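You operate a simulated robot arm through the tools that you are given. There is no shell and no other tool. Be economical: measure what you need, move in short steps, check, and stop when the job is done.

Carry out the task below with a simulated robot arm. There is one attempt and no reset: what you move stays moved.

TASK
Stand the brush cap from the top of the long bench beside the bar. It goes on the side that lies toward x +0.0, y +1.0 (a direction in the base frame), with about 3 cm between them.
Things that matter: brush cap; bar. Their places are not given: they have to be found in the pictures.

It is judged by the outcome, as a careful person would: the job done as asked, and still so three seconds after it is handed in. It fails if anything else is knocked over, pushed out of place, dropped, spilled or broken.

THE ROBOT
A 6-joint arm with a two-finger parallel gripper, fixed in place. Base frame: the origin is at the foot of the arm, x ahead of it, y to its left, z up. Lengths are in mm, angles in degrees, forces in N, time in s.
With the tool pointing down near the work surface it reaches from about 240 to 640 mm from the base axis. Its first joint turns from -66.0 to 66.0 degrees. Payload 2.7 kg.
Tool frame: the origin (TCP) lies between the finger pads and is the grasp point; the fingertips stand 23 mm ahead of it; z points along the fingers, y is the line along which they close. The gripper opens to 94 mm. The fingers are 38 mm wide and 10 mm thick; the gripper's body (54 by 96 mm) begins 39 mm behind the TCP.
Orientation is that of the tool frame in the base frame, as a unit quaternion [w, x, y, z]. With the fingers straight down and closing along the base's y, the tool's x points along the base's -x, its y along +y and its z along -z.

THE INTERFACE
- The arm moves only by the tool jog_arm. Its argument "moves" is a list of rows, each an object (a shift or turn left out is 0, a gripper value left out holds the last) with "xyz": the shift along the tool's x, y, z in m, a list of three; "dr": the turn, a rotation vector about the tool's x, y, z in degrees, a list of three; "claw": the opening, from 0 (shut) to 1 (fully open). In form: [{"xyz": [dx, dy, dz], "dr": [rx, ry, rz], "claw": claw}, ...]. A call has 1 to 10 rows; each row shifts and turns the commanded pose from where the row before left it, along the tool's axes as they then stand. A row lasts 0.2 s, in which the tool goes at most 50 mm and 8.6 degrees; a call with a longer step from one row to the next is refused whole, and so is a gripper value outside its range. A pose out of reach is approached as far as the arm can. The call stops where the force on the tool passes 40 N (or 10 N more than at its start, if that is more) or the arm is blocked; 0.2 s more then pass. The fingers move at their own pace (about 45 mm/s each) and stop on an object; they squeeze with about 38 N. The grip force told is the motor's: it shows also when the fingers shut on nothing. Time passes only in rows, and 0.2 s behind the last, so rows that do not move let the fingers close. It gives the time, the measured TCP pose, the force on the tool (base axes), the opening and the grip force at its end, in the units of the frame above (readings bear some noise), and new pictures: "show" is both (left out), scene, wrist or none.
- Cameras (640 x 400 px; columns grow to the right, rows downward): "scene" is fixed at [90.8, -447.4, 1404.2]; the picture's right is [0.60, -0.80, 0.00], its down [-0.46, -0.34, -0.82] and it looks along [0.66, 0.49, -0.57] (base axes); focal length 323 px, centre (320, 200). "wrist" rides on the gripper at [-39, 0, -44] in the tool frame; the picture's right is [0.00, -1.00, 0.00], its down [0.97, 0.00, -0.24] and it looks along [0.24, 0.00, 0.97] (tool axes); focal length 218 px, centre (320, 200).
- measure_at(camera, pixels): for up to 12 pixels [column, row] of the newest picture of that camera ("zoom" is the newest enlarged one), the place [x, y, z] in the base frame of the surface seen there, good to about 3 mm. No time passes.
- close_up(camera, box): a new picture of the part [left, top, right, bottom] of that camera's present view, enlarged. No time passes.
- sign_off(): hands the job in; it is judged then, once.

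Work in short steps. Measure before you move; look again where a grasp or a placing could have gone wrong, and mend it. You have 60 turns and 100 pictures in all, the two below and enlarged ones among them. Open the gripper and draw the arm clear of the work before you hand the job in, unless the task says otherwise; then end with one line.

The tools are called as name(argument=value, ...) on one line, values as JSON. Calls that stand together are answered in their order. jog_arm: Moves the arm, as the interface text tells. Its arguments: {"type":"object","properties":{"moves":{"type":"array"},"show":{"type":"string","enum":["both","scene","wrist","none"]}},"required":["moves"]} The other tools are called the same way: measure_at (camera, pixels) gives the place of the surface under pixels of a picture; close_up (camera, box) takes an enlarged picture of a part of a camera's view; sign_off () hands the job in.

At the start:

```text
time: 0.0
eef_pos: [324.7, -125.0, 1163.3]
orientation: [0.0, 0.0, 1.0, -0.001]
ft_force: [-1.2, 0.1, -0.2]
gripper_width: 93.8
finger_force: 0.1
```

scene: 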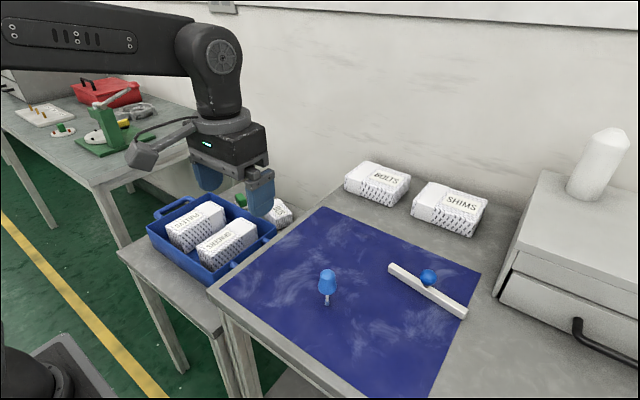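
wrist: 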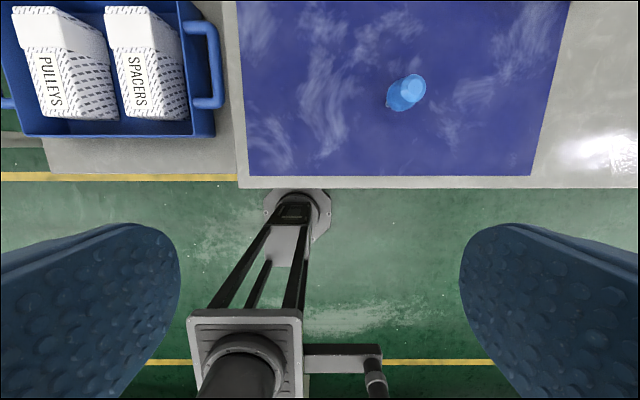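

The pictures show a blue object at scene (327,285), a white bar at (427,290) and something blue behind the bar. I enlarge that region.

close_up(camera="scene", box=[290, 240, 490, 365])

close_up(camera="wrist", box=[340, 50, 460, 125])

measure_at(camera="scene", pixels=[[327, 275], [326, 288], [327, 301], [428, 275], [428, 283], [392, 267], [464, 314], [428, 290], [360, 330], [425, 270], [350, 250], [445, 271]])

```text
3.20 times, centred on (390, 302) of scene
```

zoom: 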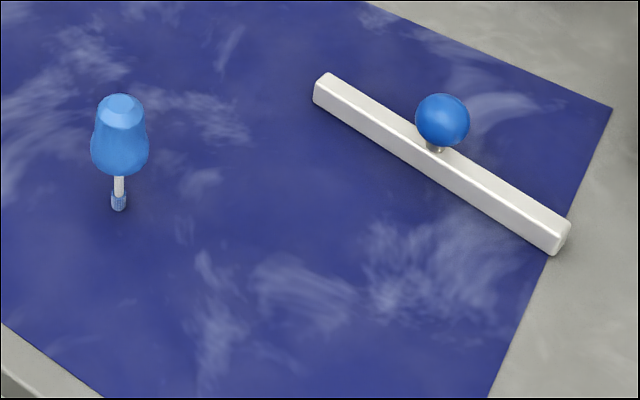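

```text
5.33 times, centred on (400, 88) of wrist
```

zoom: 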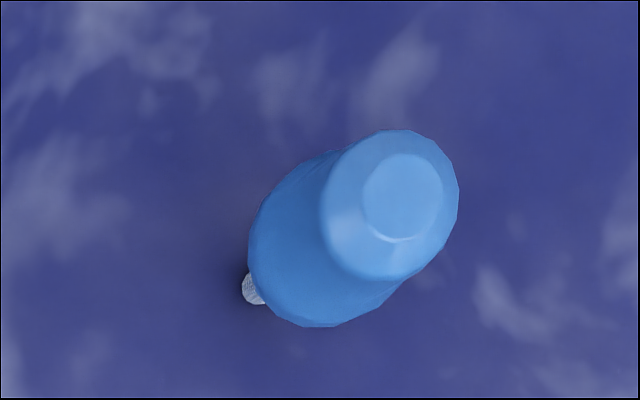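

```text
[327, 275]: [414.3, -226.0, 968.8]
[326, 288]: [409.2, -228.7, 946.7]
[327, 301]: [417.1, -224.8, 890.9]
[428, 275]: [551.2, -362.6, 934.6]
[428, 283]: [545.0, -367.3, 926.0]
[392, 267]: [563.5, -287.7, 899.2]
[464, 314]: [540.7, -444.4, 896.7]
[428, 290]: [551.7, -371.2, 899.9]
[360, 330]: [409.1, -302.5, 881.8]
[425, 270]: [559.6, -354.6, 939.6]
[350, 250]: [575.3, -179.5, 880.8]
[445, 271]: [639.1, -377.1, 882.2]
```

The blue cap (brush downwards on a thin stem) stands near (418,-225), and the bar runs mostly along y with a knob on top. I move the wrist camera nearer to see the cap properly.

jog_arm(moves=[{"xyz": [0.0, -0.045, 0.0], "claw": 1}, {"xyz": [0.0, -0.045, 0.0]}, {"xyz": [0, -0.01, 0.045]}, {"xyz": [0, 0, 0.045]}, {"xyz": [0, 0, 0.02]}, {}])

```text
time: 1.4
eef_pos: [323.2, -226.1, 1052.1]
orientation: [0.0, 0.0, 1.0, 0.0]
ft_force: [-0.5, -0.3, -0.4]
gripper_width: 93.8
finger_force: 0.0
```

scene: 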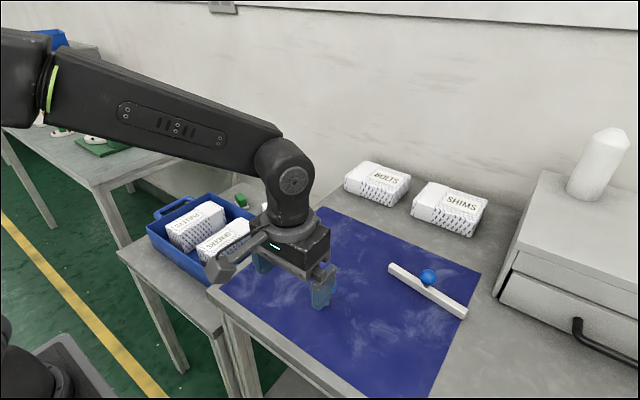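
wrist: 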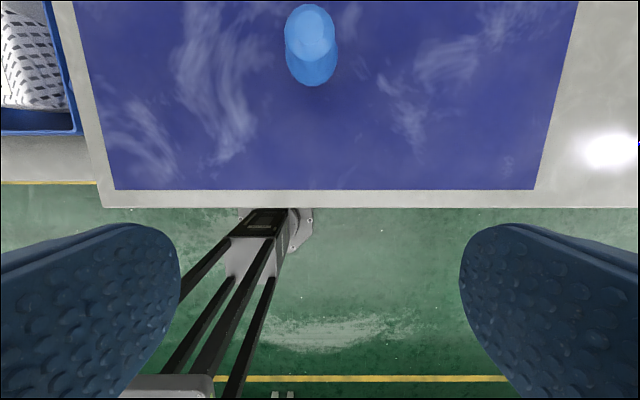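

The cap is at wrist (310,45); I measure its top and flanks, and the bar's ends.

measure_at(camera="wrist", pixels=[[310, 15], [295, 22], [324, 22], [308, 40], [287, 40], [334, 40], [287, 65], [335, 65], [311, 84], [311, 70]])

close_up(camera="scene", box=[376, 250, 476, 325])

close_up(camera="wrist", box=[230, 0, 390, 100])

```text
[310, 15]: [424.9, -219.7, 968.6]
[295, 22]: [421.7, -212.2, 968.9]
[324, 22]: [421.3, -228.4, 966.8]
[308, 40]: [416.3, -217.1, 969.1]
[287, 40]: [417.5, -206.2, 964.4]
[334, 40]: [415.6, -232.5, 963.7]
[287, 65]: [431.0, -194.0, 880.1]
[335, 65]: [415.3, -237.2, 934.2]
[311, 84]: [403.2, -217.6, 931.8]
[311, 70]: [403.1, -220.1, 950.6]
```

```text
5.33 times, centred on (426, 288) of scene
```

zoom: 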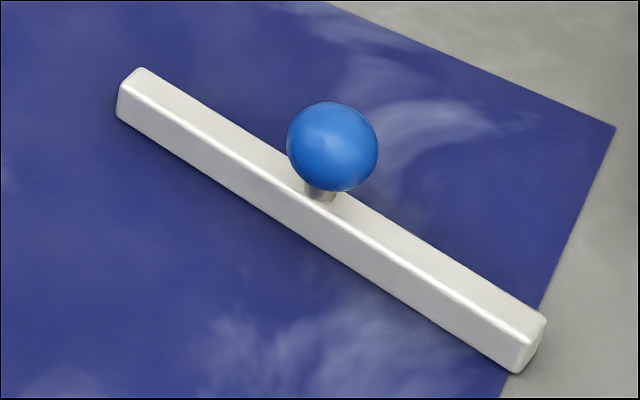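

```text
4.00 times, centred on (310, 50) of wrist
```

zoom: 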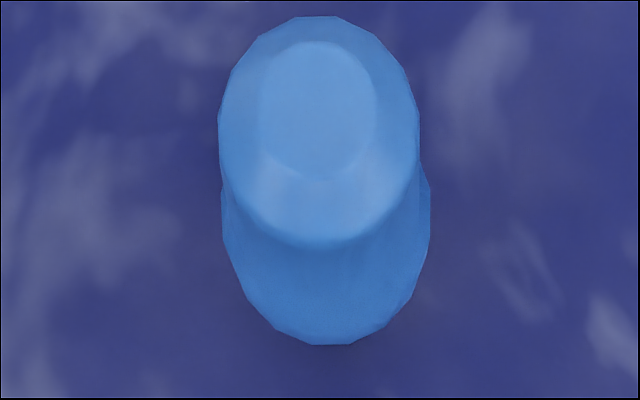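

The cap's axis is about (420,-220), top z≈969, widest (≈36 mm) at z≈932. I move above it and measure the bar's near end at the same time.

measure_at(camera="scene", pixels=[[392, 264.5], [390, 267], [389, 269], [389, 271], [394, 265], [391, 270], [396, 274], [400, 269], [410, 276], [404, 278], [455, 306], [465, 311]])

jog_arm(moves=[{"xyz": [-0.045, 0.006, 0.0], "claw": 1}, {"xyz": [-0.045, 0.0, 0.0]}, {"xyz": [-0.007, 0, 0]}, {}, {}])

```text
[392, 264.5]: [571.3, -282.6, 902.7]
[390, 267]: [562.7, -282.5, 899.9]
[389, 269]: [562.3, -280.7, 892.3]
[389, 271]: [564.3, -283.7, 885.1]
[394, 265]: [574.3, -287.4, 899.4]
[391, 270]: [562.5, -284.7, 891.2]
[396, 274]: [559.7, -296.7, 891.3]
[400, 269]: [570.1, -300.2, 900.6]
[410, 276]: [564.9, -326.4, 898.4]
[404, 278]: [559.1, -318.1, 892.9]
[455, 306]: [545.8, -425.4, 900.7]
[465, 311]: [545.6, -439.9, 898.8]
```

```text
time: 2.6
eef_pos: [421.4, -219.4, 1052.8]
orientation: [0.0, 0.0, 1.0, 0.0]
ft_force: [-0.1, 0.7, 1.4]
gripper_width: 93.9
finger_force: 0.0
```

scene: 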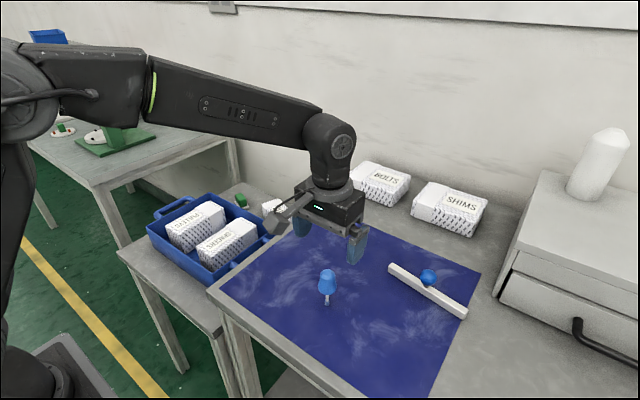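
wrist: 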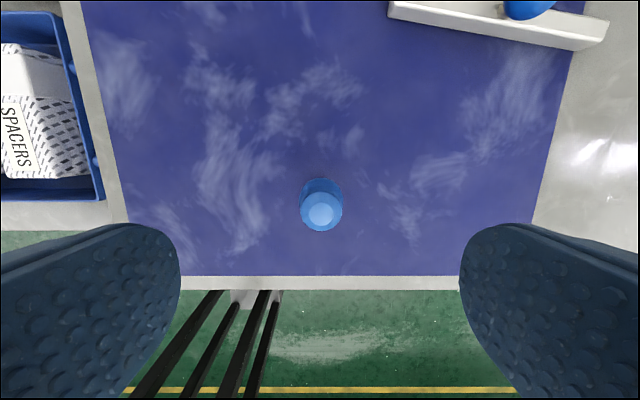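

From above the cap is at wrist (321,205). I measure its outline to centre on it.

close_up(camera="wrist", box=[272, 165, 368, 225])

measure_at(camera="wrist", pixels=[[321, 209], [302, 210], [340, 210], [321, 229], [321, 181], [302, 195], [340, 195], [310, 209], [331, 209], [390, 4], [395, 12], [400, 17]])

```text
6.67 times, centred on (320, 195) of wrist
```

zoom: 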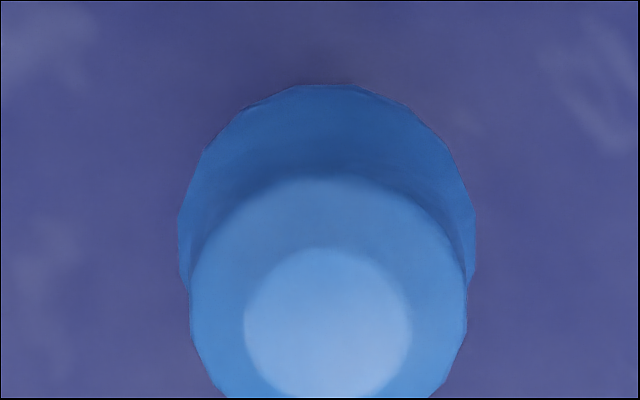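

```text
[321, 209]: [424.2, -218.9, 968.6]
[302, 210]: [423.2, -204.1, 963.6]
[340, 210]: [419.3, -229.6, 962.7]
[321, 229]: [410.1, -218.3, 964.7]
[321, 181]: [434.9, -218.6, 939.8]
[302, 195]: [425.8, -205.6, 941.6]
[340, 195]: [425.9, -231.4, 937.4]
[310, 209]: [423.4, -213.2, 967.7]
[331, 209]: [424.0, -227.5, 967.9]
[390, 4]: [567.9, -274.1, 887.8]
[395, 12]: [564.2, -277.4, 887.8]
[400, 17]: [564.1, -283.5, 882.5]
```

The cap centre is about (421,-218.7), already under the TCP. I lower straight down to z≈948 with the gripper open.

jog_arm(moves=[{"xyz": [0, 0.0007, 0.03], "claw": 1}, {"xyz": [0, 0, 0.03]}, {"xyz": [0, 0, 0.025]}, {"xyz": [0, 0, 0.02]}, {}])

```text
time: 3.8
eef_pos: [421.7, -218.3, 948.0]
orientation: [0.0, 0.0, 1.0, 0.0]
ft_force: [1.3, 1.4, 0.3]
gripper_width: 94.0
finger_force: 0.0
```

scene: 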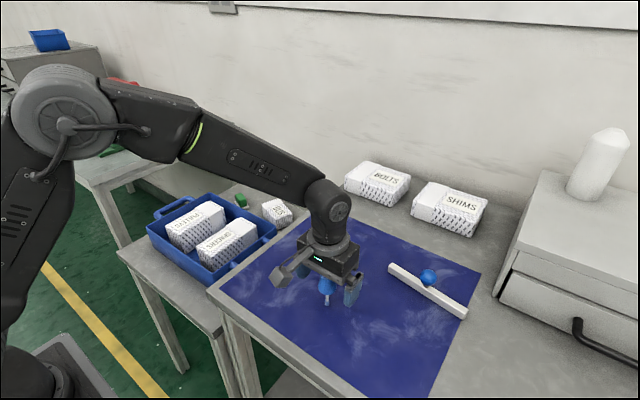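
wrist: 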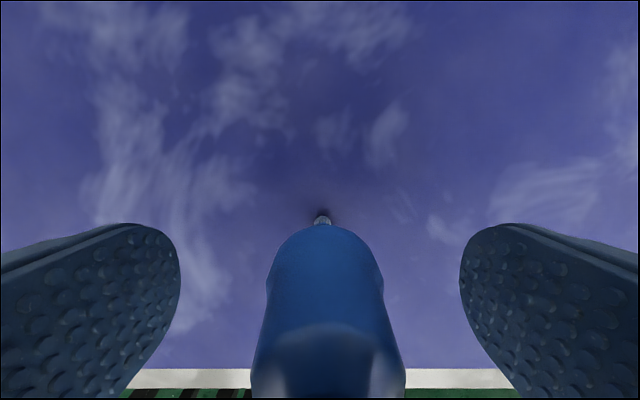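

The cap is between the fingers, slightly right of centre (about 325 vs 320, fingers centred at 320). I close.

jog_arm(moves=[{"xyz": [0, -0.0005, 0], "claw": 0.45}, {"claw": 0.45}, {"claw": 0.45}, {"claw": 0.3}, {"claw": 0.0}, {"claw": 0.0}, {"claw": 0.0}])

```text
time: 5.4
eef_pos: [421.8, -219.2, 947.0]
orientation: [0.0, 0.0, 1.0, 0.0]
ft_force: [0.0, -0.4, -0.2]
gripper_width: 31.4
finger_force: 37.9
```

scene: 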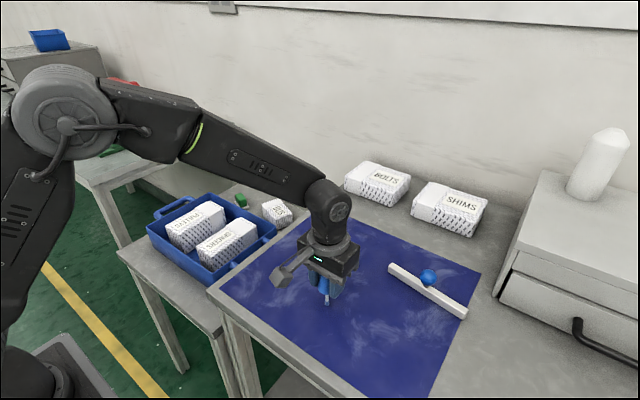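
wrist: 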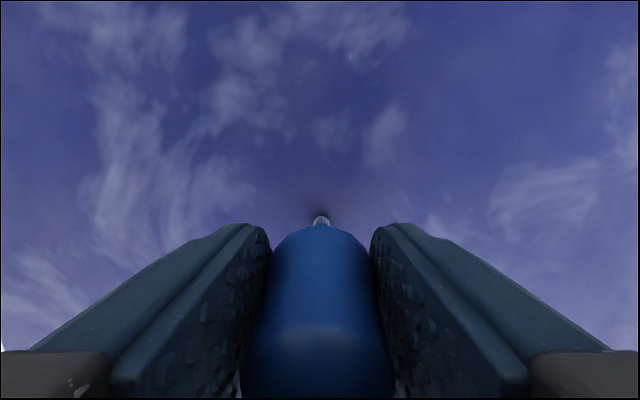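

Gripped at 31.4 mm. I lift 40 mm and check that the cap hangs straight.

jog_arm(moves=[{"xyz": [0, 0, -0.01], "claw": 0}, {"xyz": [0, 0, -0.015]}, {"xyz": [0, 0, -0.015]}, {}])

close_up(camera="scene", box=[270, 220, 390, 310])

```text
time: 6.4
eef_pos: [421.3, -220.5, 987.8]
orientation: [0.0, 0.001, 1.0, 0.0]
ft_force: [0.4, -0.4, 0.1]
gripper_width: 31.0
finger_force: 37.8
```

scene: 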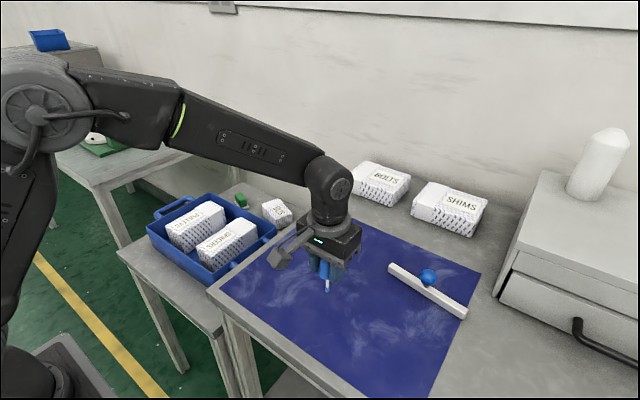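
wrist: 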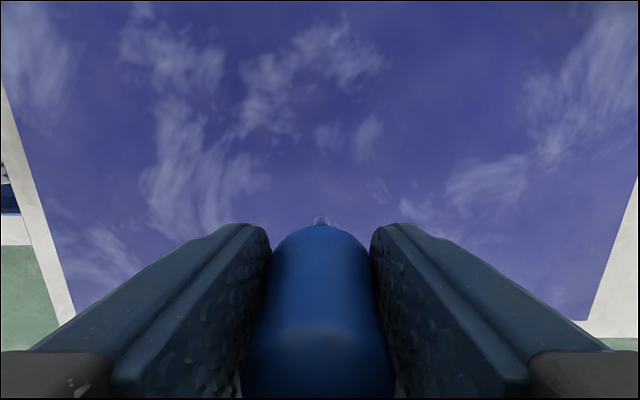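

```text
4.44 times, centred on (330, 265) of scene
```

zoom: 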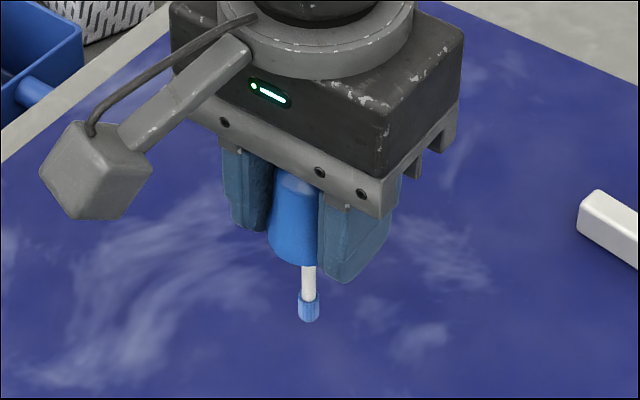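

It's held straight, brush below. I carry it over to about (564,-235).

jog_arm(moves=[{"xyz": [-0.03, -0.003, 0], "claw": 0}, {"xyz": [-0.035, -0.004, 0]}, {"xyz": [-0.035, -0.004, 0]}, {"xyz": [-0.028, -0.0035, 0]}, {"xyz": [-0.015, 0, 0]}, {}, {}])

close_up(camera="scene", box=[340, 210, 460, 300])

```text
time: 8.0
eef_pos: [563.0, -233.2, 986.8]
orientation: [0.0, 0.0, 1.0, 0.0]
ft_force: [-0.2, -1.2, -0.8]
gripper_width: 30.8
finger_force: 38.3
```

scene: 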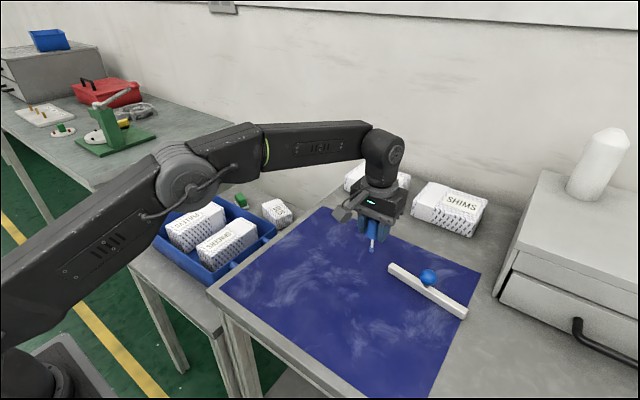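
wrist: 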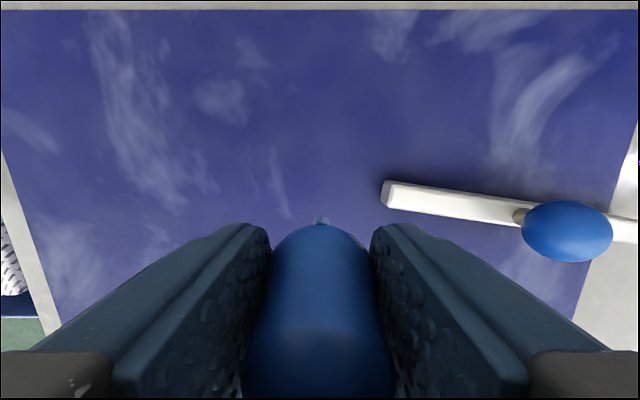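

```text
4.44 times, centred on (400, 255) of scene
```

zoom: 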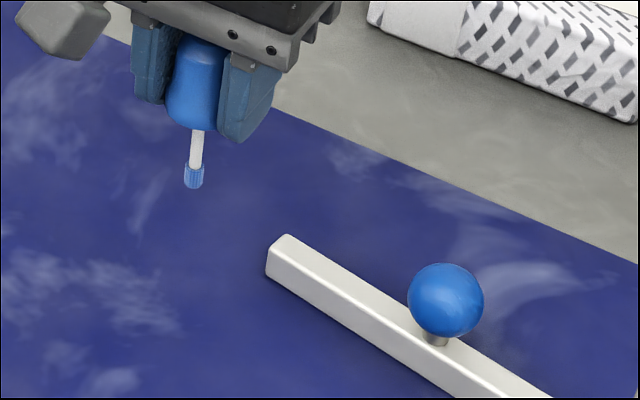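

The stem hangs straight, at wrist (321,221). I measure the bar end again from this close view.

measure_at(camera="wrist", pixels=[[386, 190], [388, 197], [390, 184], [394, 195], [392, 203], [384, 200], [410, 200], [322, 221], [340, 245]])

measure_at(camera="zoom", pixels=[[195, 182], [197, 150], [280, 240], [268, 255], [270, 270], [190, 120], [290, 240]])

```text
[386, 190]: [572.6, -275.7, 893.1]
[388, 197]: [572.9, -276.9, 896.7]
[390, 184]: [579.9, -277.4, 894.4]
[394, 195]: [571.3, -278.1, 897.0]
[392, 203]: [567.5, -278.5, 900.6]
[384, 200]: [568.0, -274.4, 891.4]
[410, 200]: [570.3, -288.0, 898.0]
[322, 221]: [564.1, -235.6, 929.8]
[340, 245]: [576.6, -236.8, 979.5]
```

```text
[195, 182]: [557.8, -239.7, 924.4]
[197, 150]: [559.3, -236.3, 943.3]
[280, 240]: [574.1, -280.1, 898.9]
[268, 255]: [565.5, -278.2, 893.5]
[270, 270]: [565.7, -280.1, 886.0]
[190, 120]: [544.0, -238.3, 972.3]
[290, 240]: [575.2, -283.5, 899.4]
```

The bar end is at y≈-278; shifting the cap +3 mm in y gives about a 3 cm gap. I lower to just above the surface.

jog_arm(moves=[{"xyz": [0, 0.003, 0.012], "claw": 0}, {"xyz": [0, 0, 0.015]}, {"xyz": [0, 0, 0.007]}, {"xyz": [0, 0, 0.003]}, {}, {}], show="scene")

close_up(camera="scene", box=[340, 210, 460, 300])

```text
time: 9.4
eef_pos: [563.9, -229.4, 950.1]
orientation: [0.0, 0.0, 1.0, 0.0]
ft_force: [1.1, 0.1, 0.2]
gripper_width: 31.0
finger_force: 38.0
```

scene: 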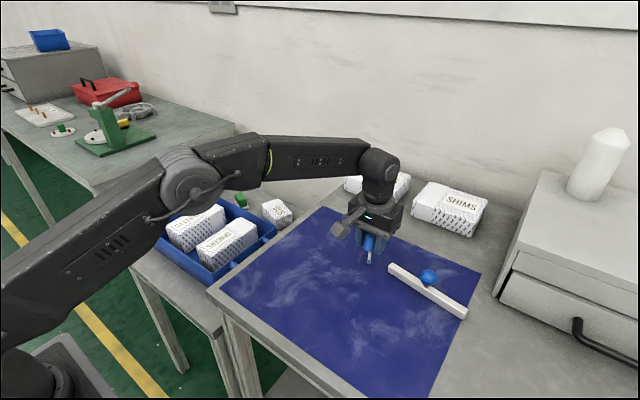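

```text
4.44 times, centred on (400, 255) of scene
```

zoom: 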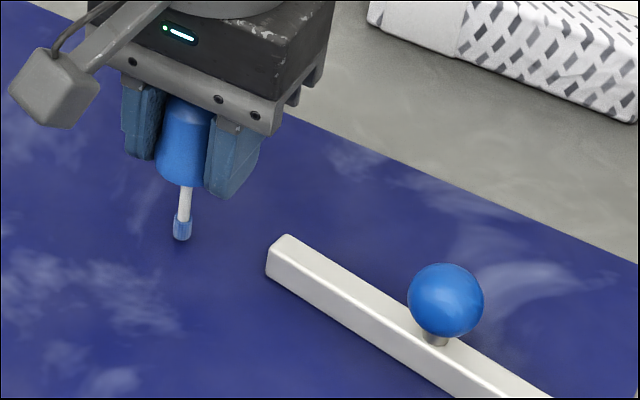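

About 3 mm above the surface; I lower in 1 mm steps watching the force.

jog_arm(moves=[{"xyz": [0, -0.001, 0.001], "claw": 0}, {}, {"xyz": [0, 0, 0.001]}, {}], show="none")

```text
time: 10.4
eef_pos: [564.0, -231.0, 948.3]
orientation: [0.0, 0.0, 1.0, 0.0]
ft_force: [-0.7, 0.2, -0.3]
gripper_width: 30.7
finger_force: 38.0
```

jog_arm(moves=[{"xyz": [0, 0, 0.0007], "claw": 0}, {}, {}], show="none")

```text
time: 11.2
eef_pos: [564.5, -231.5, 947.1]
orientation: [0.001, 0.0, 1.0, 0.0]
ft_force: [-0.1, 0.1, 1.6]
gripper_width: 30.9
finger_force: 37.7
```

jog_arm(moves=[{"xyz": [0, 0, 0.0005], "claw": 0}, {}, {}], show="wrist")

close_up(camera="scene", box=[340, 230, 420, 290])

```text
time: 12.0
eef_pos: [563.6, -232.4, 947.1]
orientation: [0.0, 0.0, 1.0, 0.0]
ft_force: [0.2, -1.1, 4.3]
gripper_width: 30.7
finger_force: 38.5
```

wrist: 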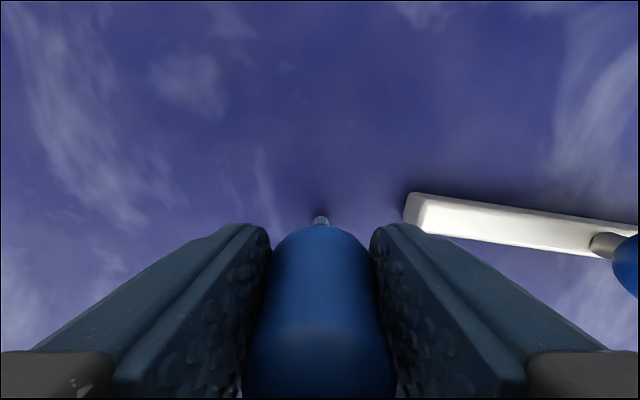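

```text
6.67 times, centred on (380, 260) of scene
```

zoom: 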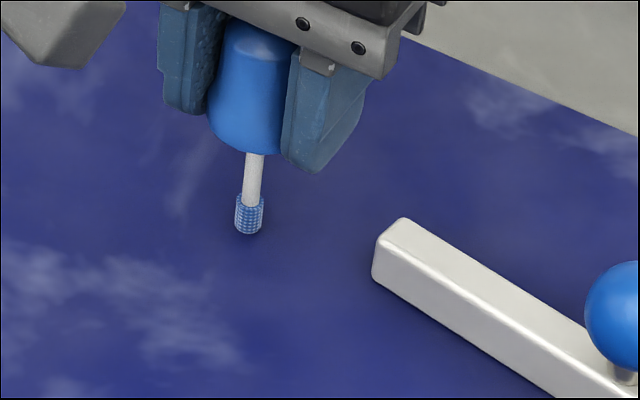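

Contact is felt (4 N) with the stem upright within a degree or two. I open just a little, so the fingers still guard it, and look.

jog_arm(moves=[{"claw": 0.36}, {"claw": 0.4}, {"claw": 0.45}, {"claw": 0.5}, {}], show="wrist")

close_up(camera="scene", box=[340, 230, 420, 290])

```text
time: 13.2
eef_pos: [563.1, -233.3, 947.9]
orientation: [0.0, 0.001, 1.0, 0.0]
ft_force: [-0.4, 0.0, 0.1]
gripper_width: 46.6
finger_force: 0.1
```

wrist: 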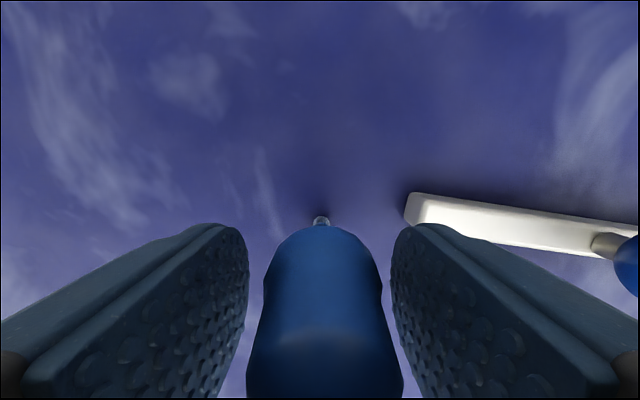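

```text
6.67 times, centred on (380, 260) of scene
```

zoom: 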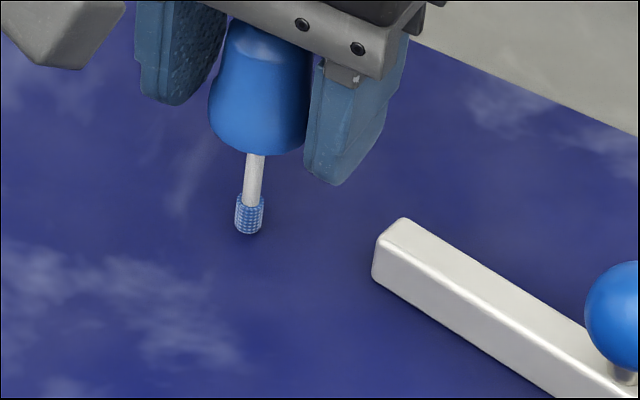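

It stands free between the fingers. I open fully and wait to see whether it stays put.

jog_arm(moves=[{"claw": 0.6}, {"claw": 0.75}, {"claw": 0.9}, {"claw": 0.9}, {}, {}, {}, {}], show="wrist")

close_up(camera="scene", box=[340, 230, 420, 290])

```text
time: 15.0
eef_pos: [562.7, -231.6, 947.2]
orientation: [-0.001, 0.0, 1.0, 0.0]
ft_force: [-1.0, -0.2, 0.3]
gripper_width: 84.3
finger_force: 0.1
```

wrist: 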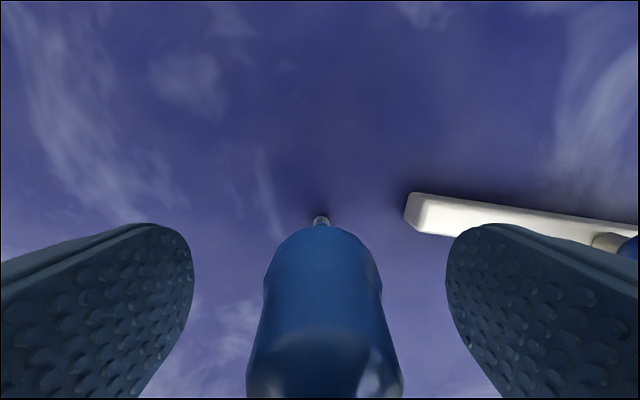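

```text
6.67 times, centred on (380, 260) of scene
```

zoom: 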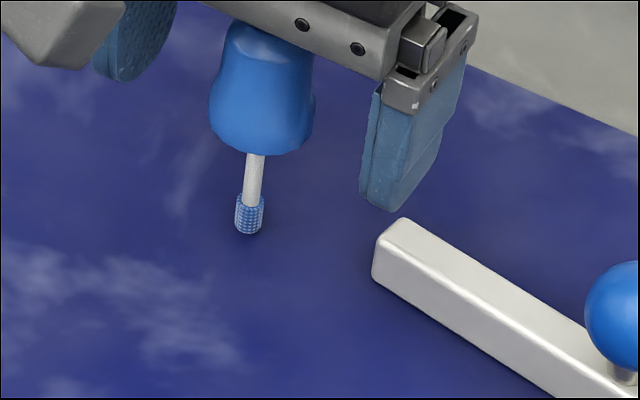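

The cap has not moved. I rise straight up and then draw the arm back toward the base.

jog_arm(moves=[{"xyz": [0, 0, -0.015]}, {"xyz": [0, 0, -0.025]}, {"xyz": [0, 0, -0.03]}, {"xyz": [0, 0, -0.03]}, {"xyz": [0.04, 0, -0.01]}, {"xyz": [0.045, 0.02, 0]}, {"xyz": [0.045, 0.03, 0]}, {"xyz": [0.03, 0.03, 0]}, {}, {}])

close_up(camera="scene", box=[340, 210, 460, 300])

```text
refused: row 7 steps farther than a row can; nothing moved
```

```text
4.44 times, centred on (400, 255) of scene
```

zoom: 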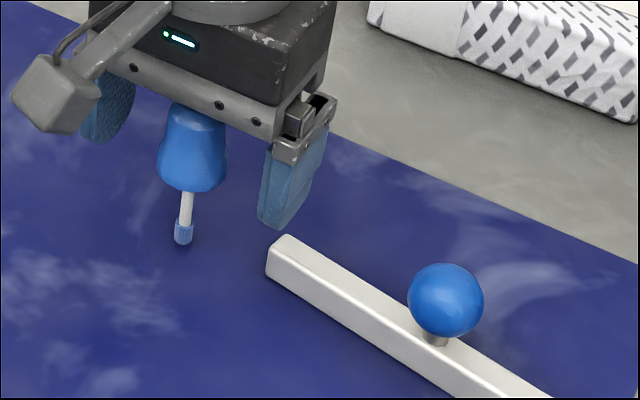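

One row was too long; I retry with shorter steps.

jog_arm(moves=[{"xyz": [0, 0, -0.015]}, {"xyz": [0, 0, -0.025]}, {"xyz": [0, 0, -0.03]}, {"xyz": [0, 0, -0.03]}, {"xyz": [0.035, 0, -0.01]}, {"xyz": [0.04, 0.02, 0]}, {"xyz": [0.04, 0.02, 0]}, {"xyz": [0.03, 0.03, 0]}, {}, {}])

close_up(camera="scene", box=[340, 210, 460, 300])

measure_at(camera="zoom", pixels=[[184, 238], [188, 205], [195, 112], [222, 170], [195, 180], [162, 165], [268, 255], [280, 240]])

```text
time: 17.2
eef_pos: [419.7, -161.2, 1059.4]
orientation: [0.0, 0.0, 1.0, 0.0]
ft_force: [0.1, -0.2, -0.8]
gripper_width: 84.6
finger_force: 0.1
```

scene: 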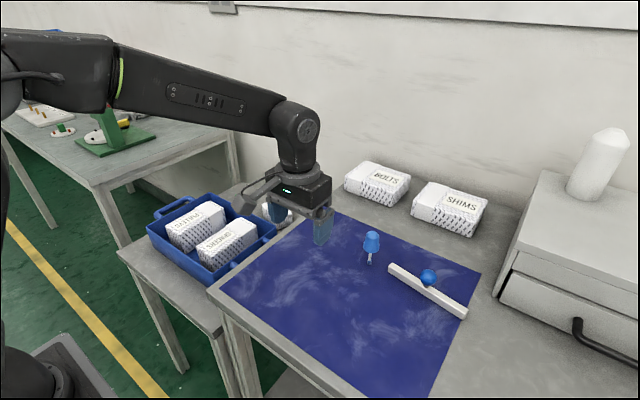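
wrist: 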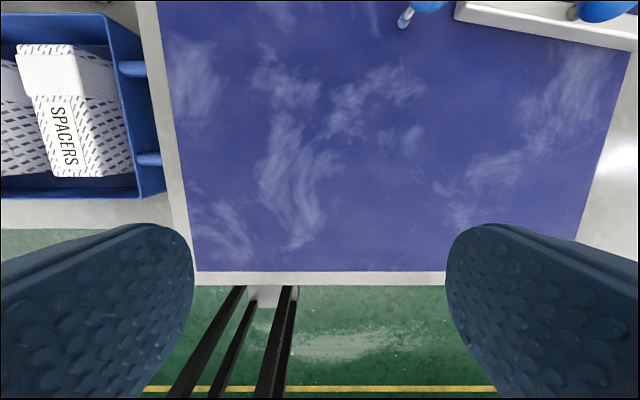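

```text
4.44 times, centred on (400, 255) of scene
```

zoom: 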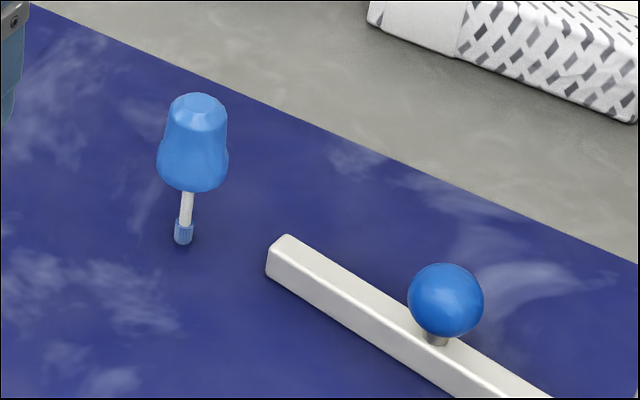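

```text
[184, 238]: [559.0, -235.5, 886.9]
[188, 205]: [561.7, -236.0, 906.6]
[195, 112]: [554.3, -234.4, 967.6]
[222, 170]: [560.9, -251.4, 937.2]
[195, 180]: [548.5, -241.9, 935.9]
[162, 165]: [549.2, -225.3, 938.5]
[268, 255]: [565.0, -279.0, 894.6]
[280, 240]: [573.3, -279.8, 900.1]
```

The cap stands upright with its edge at about y=-250. The bar's end is at about y=-279, so the gap is roughly 3 cm. The arm is clear, so I hand it in.

sign_off()

```text
The job is handed in.
```

The brush cap is standing upright, brush down, off the bar's +y end with a measured gap of about 29 mm. The gripper is open, the arm is clear, and I saw nothing else moved.
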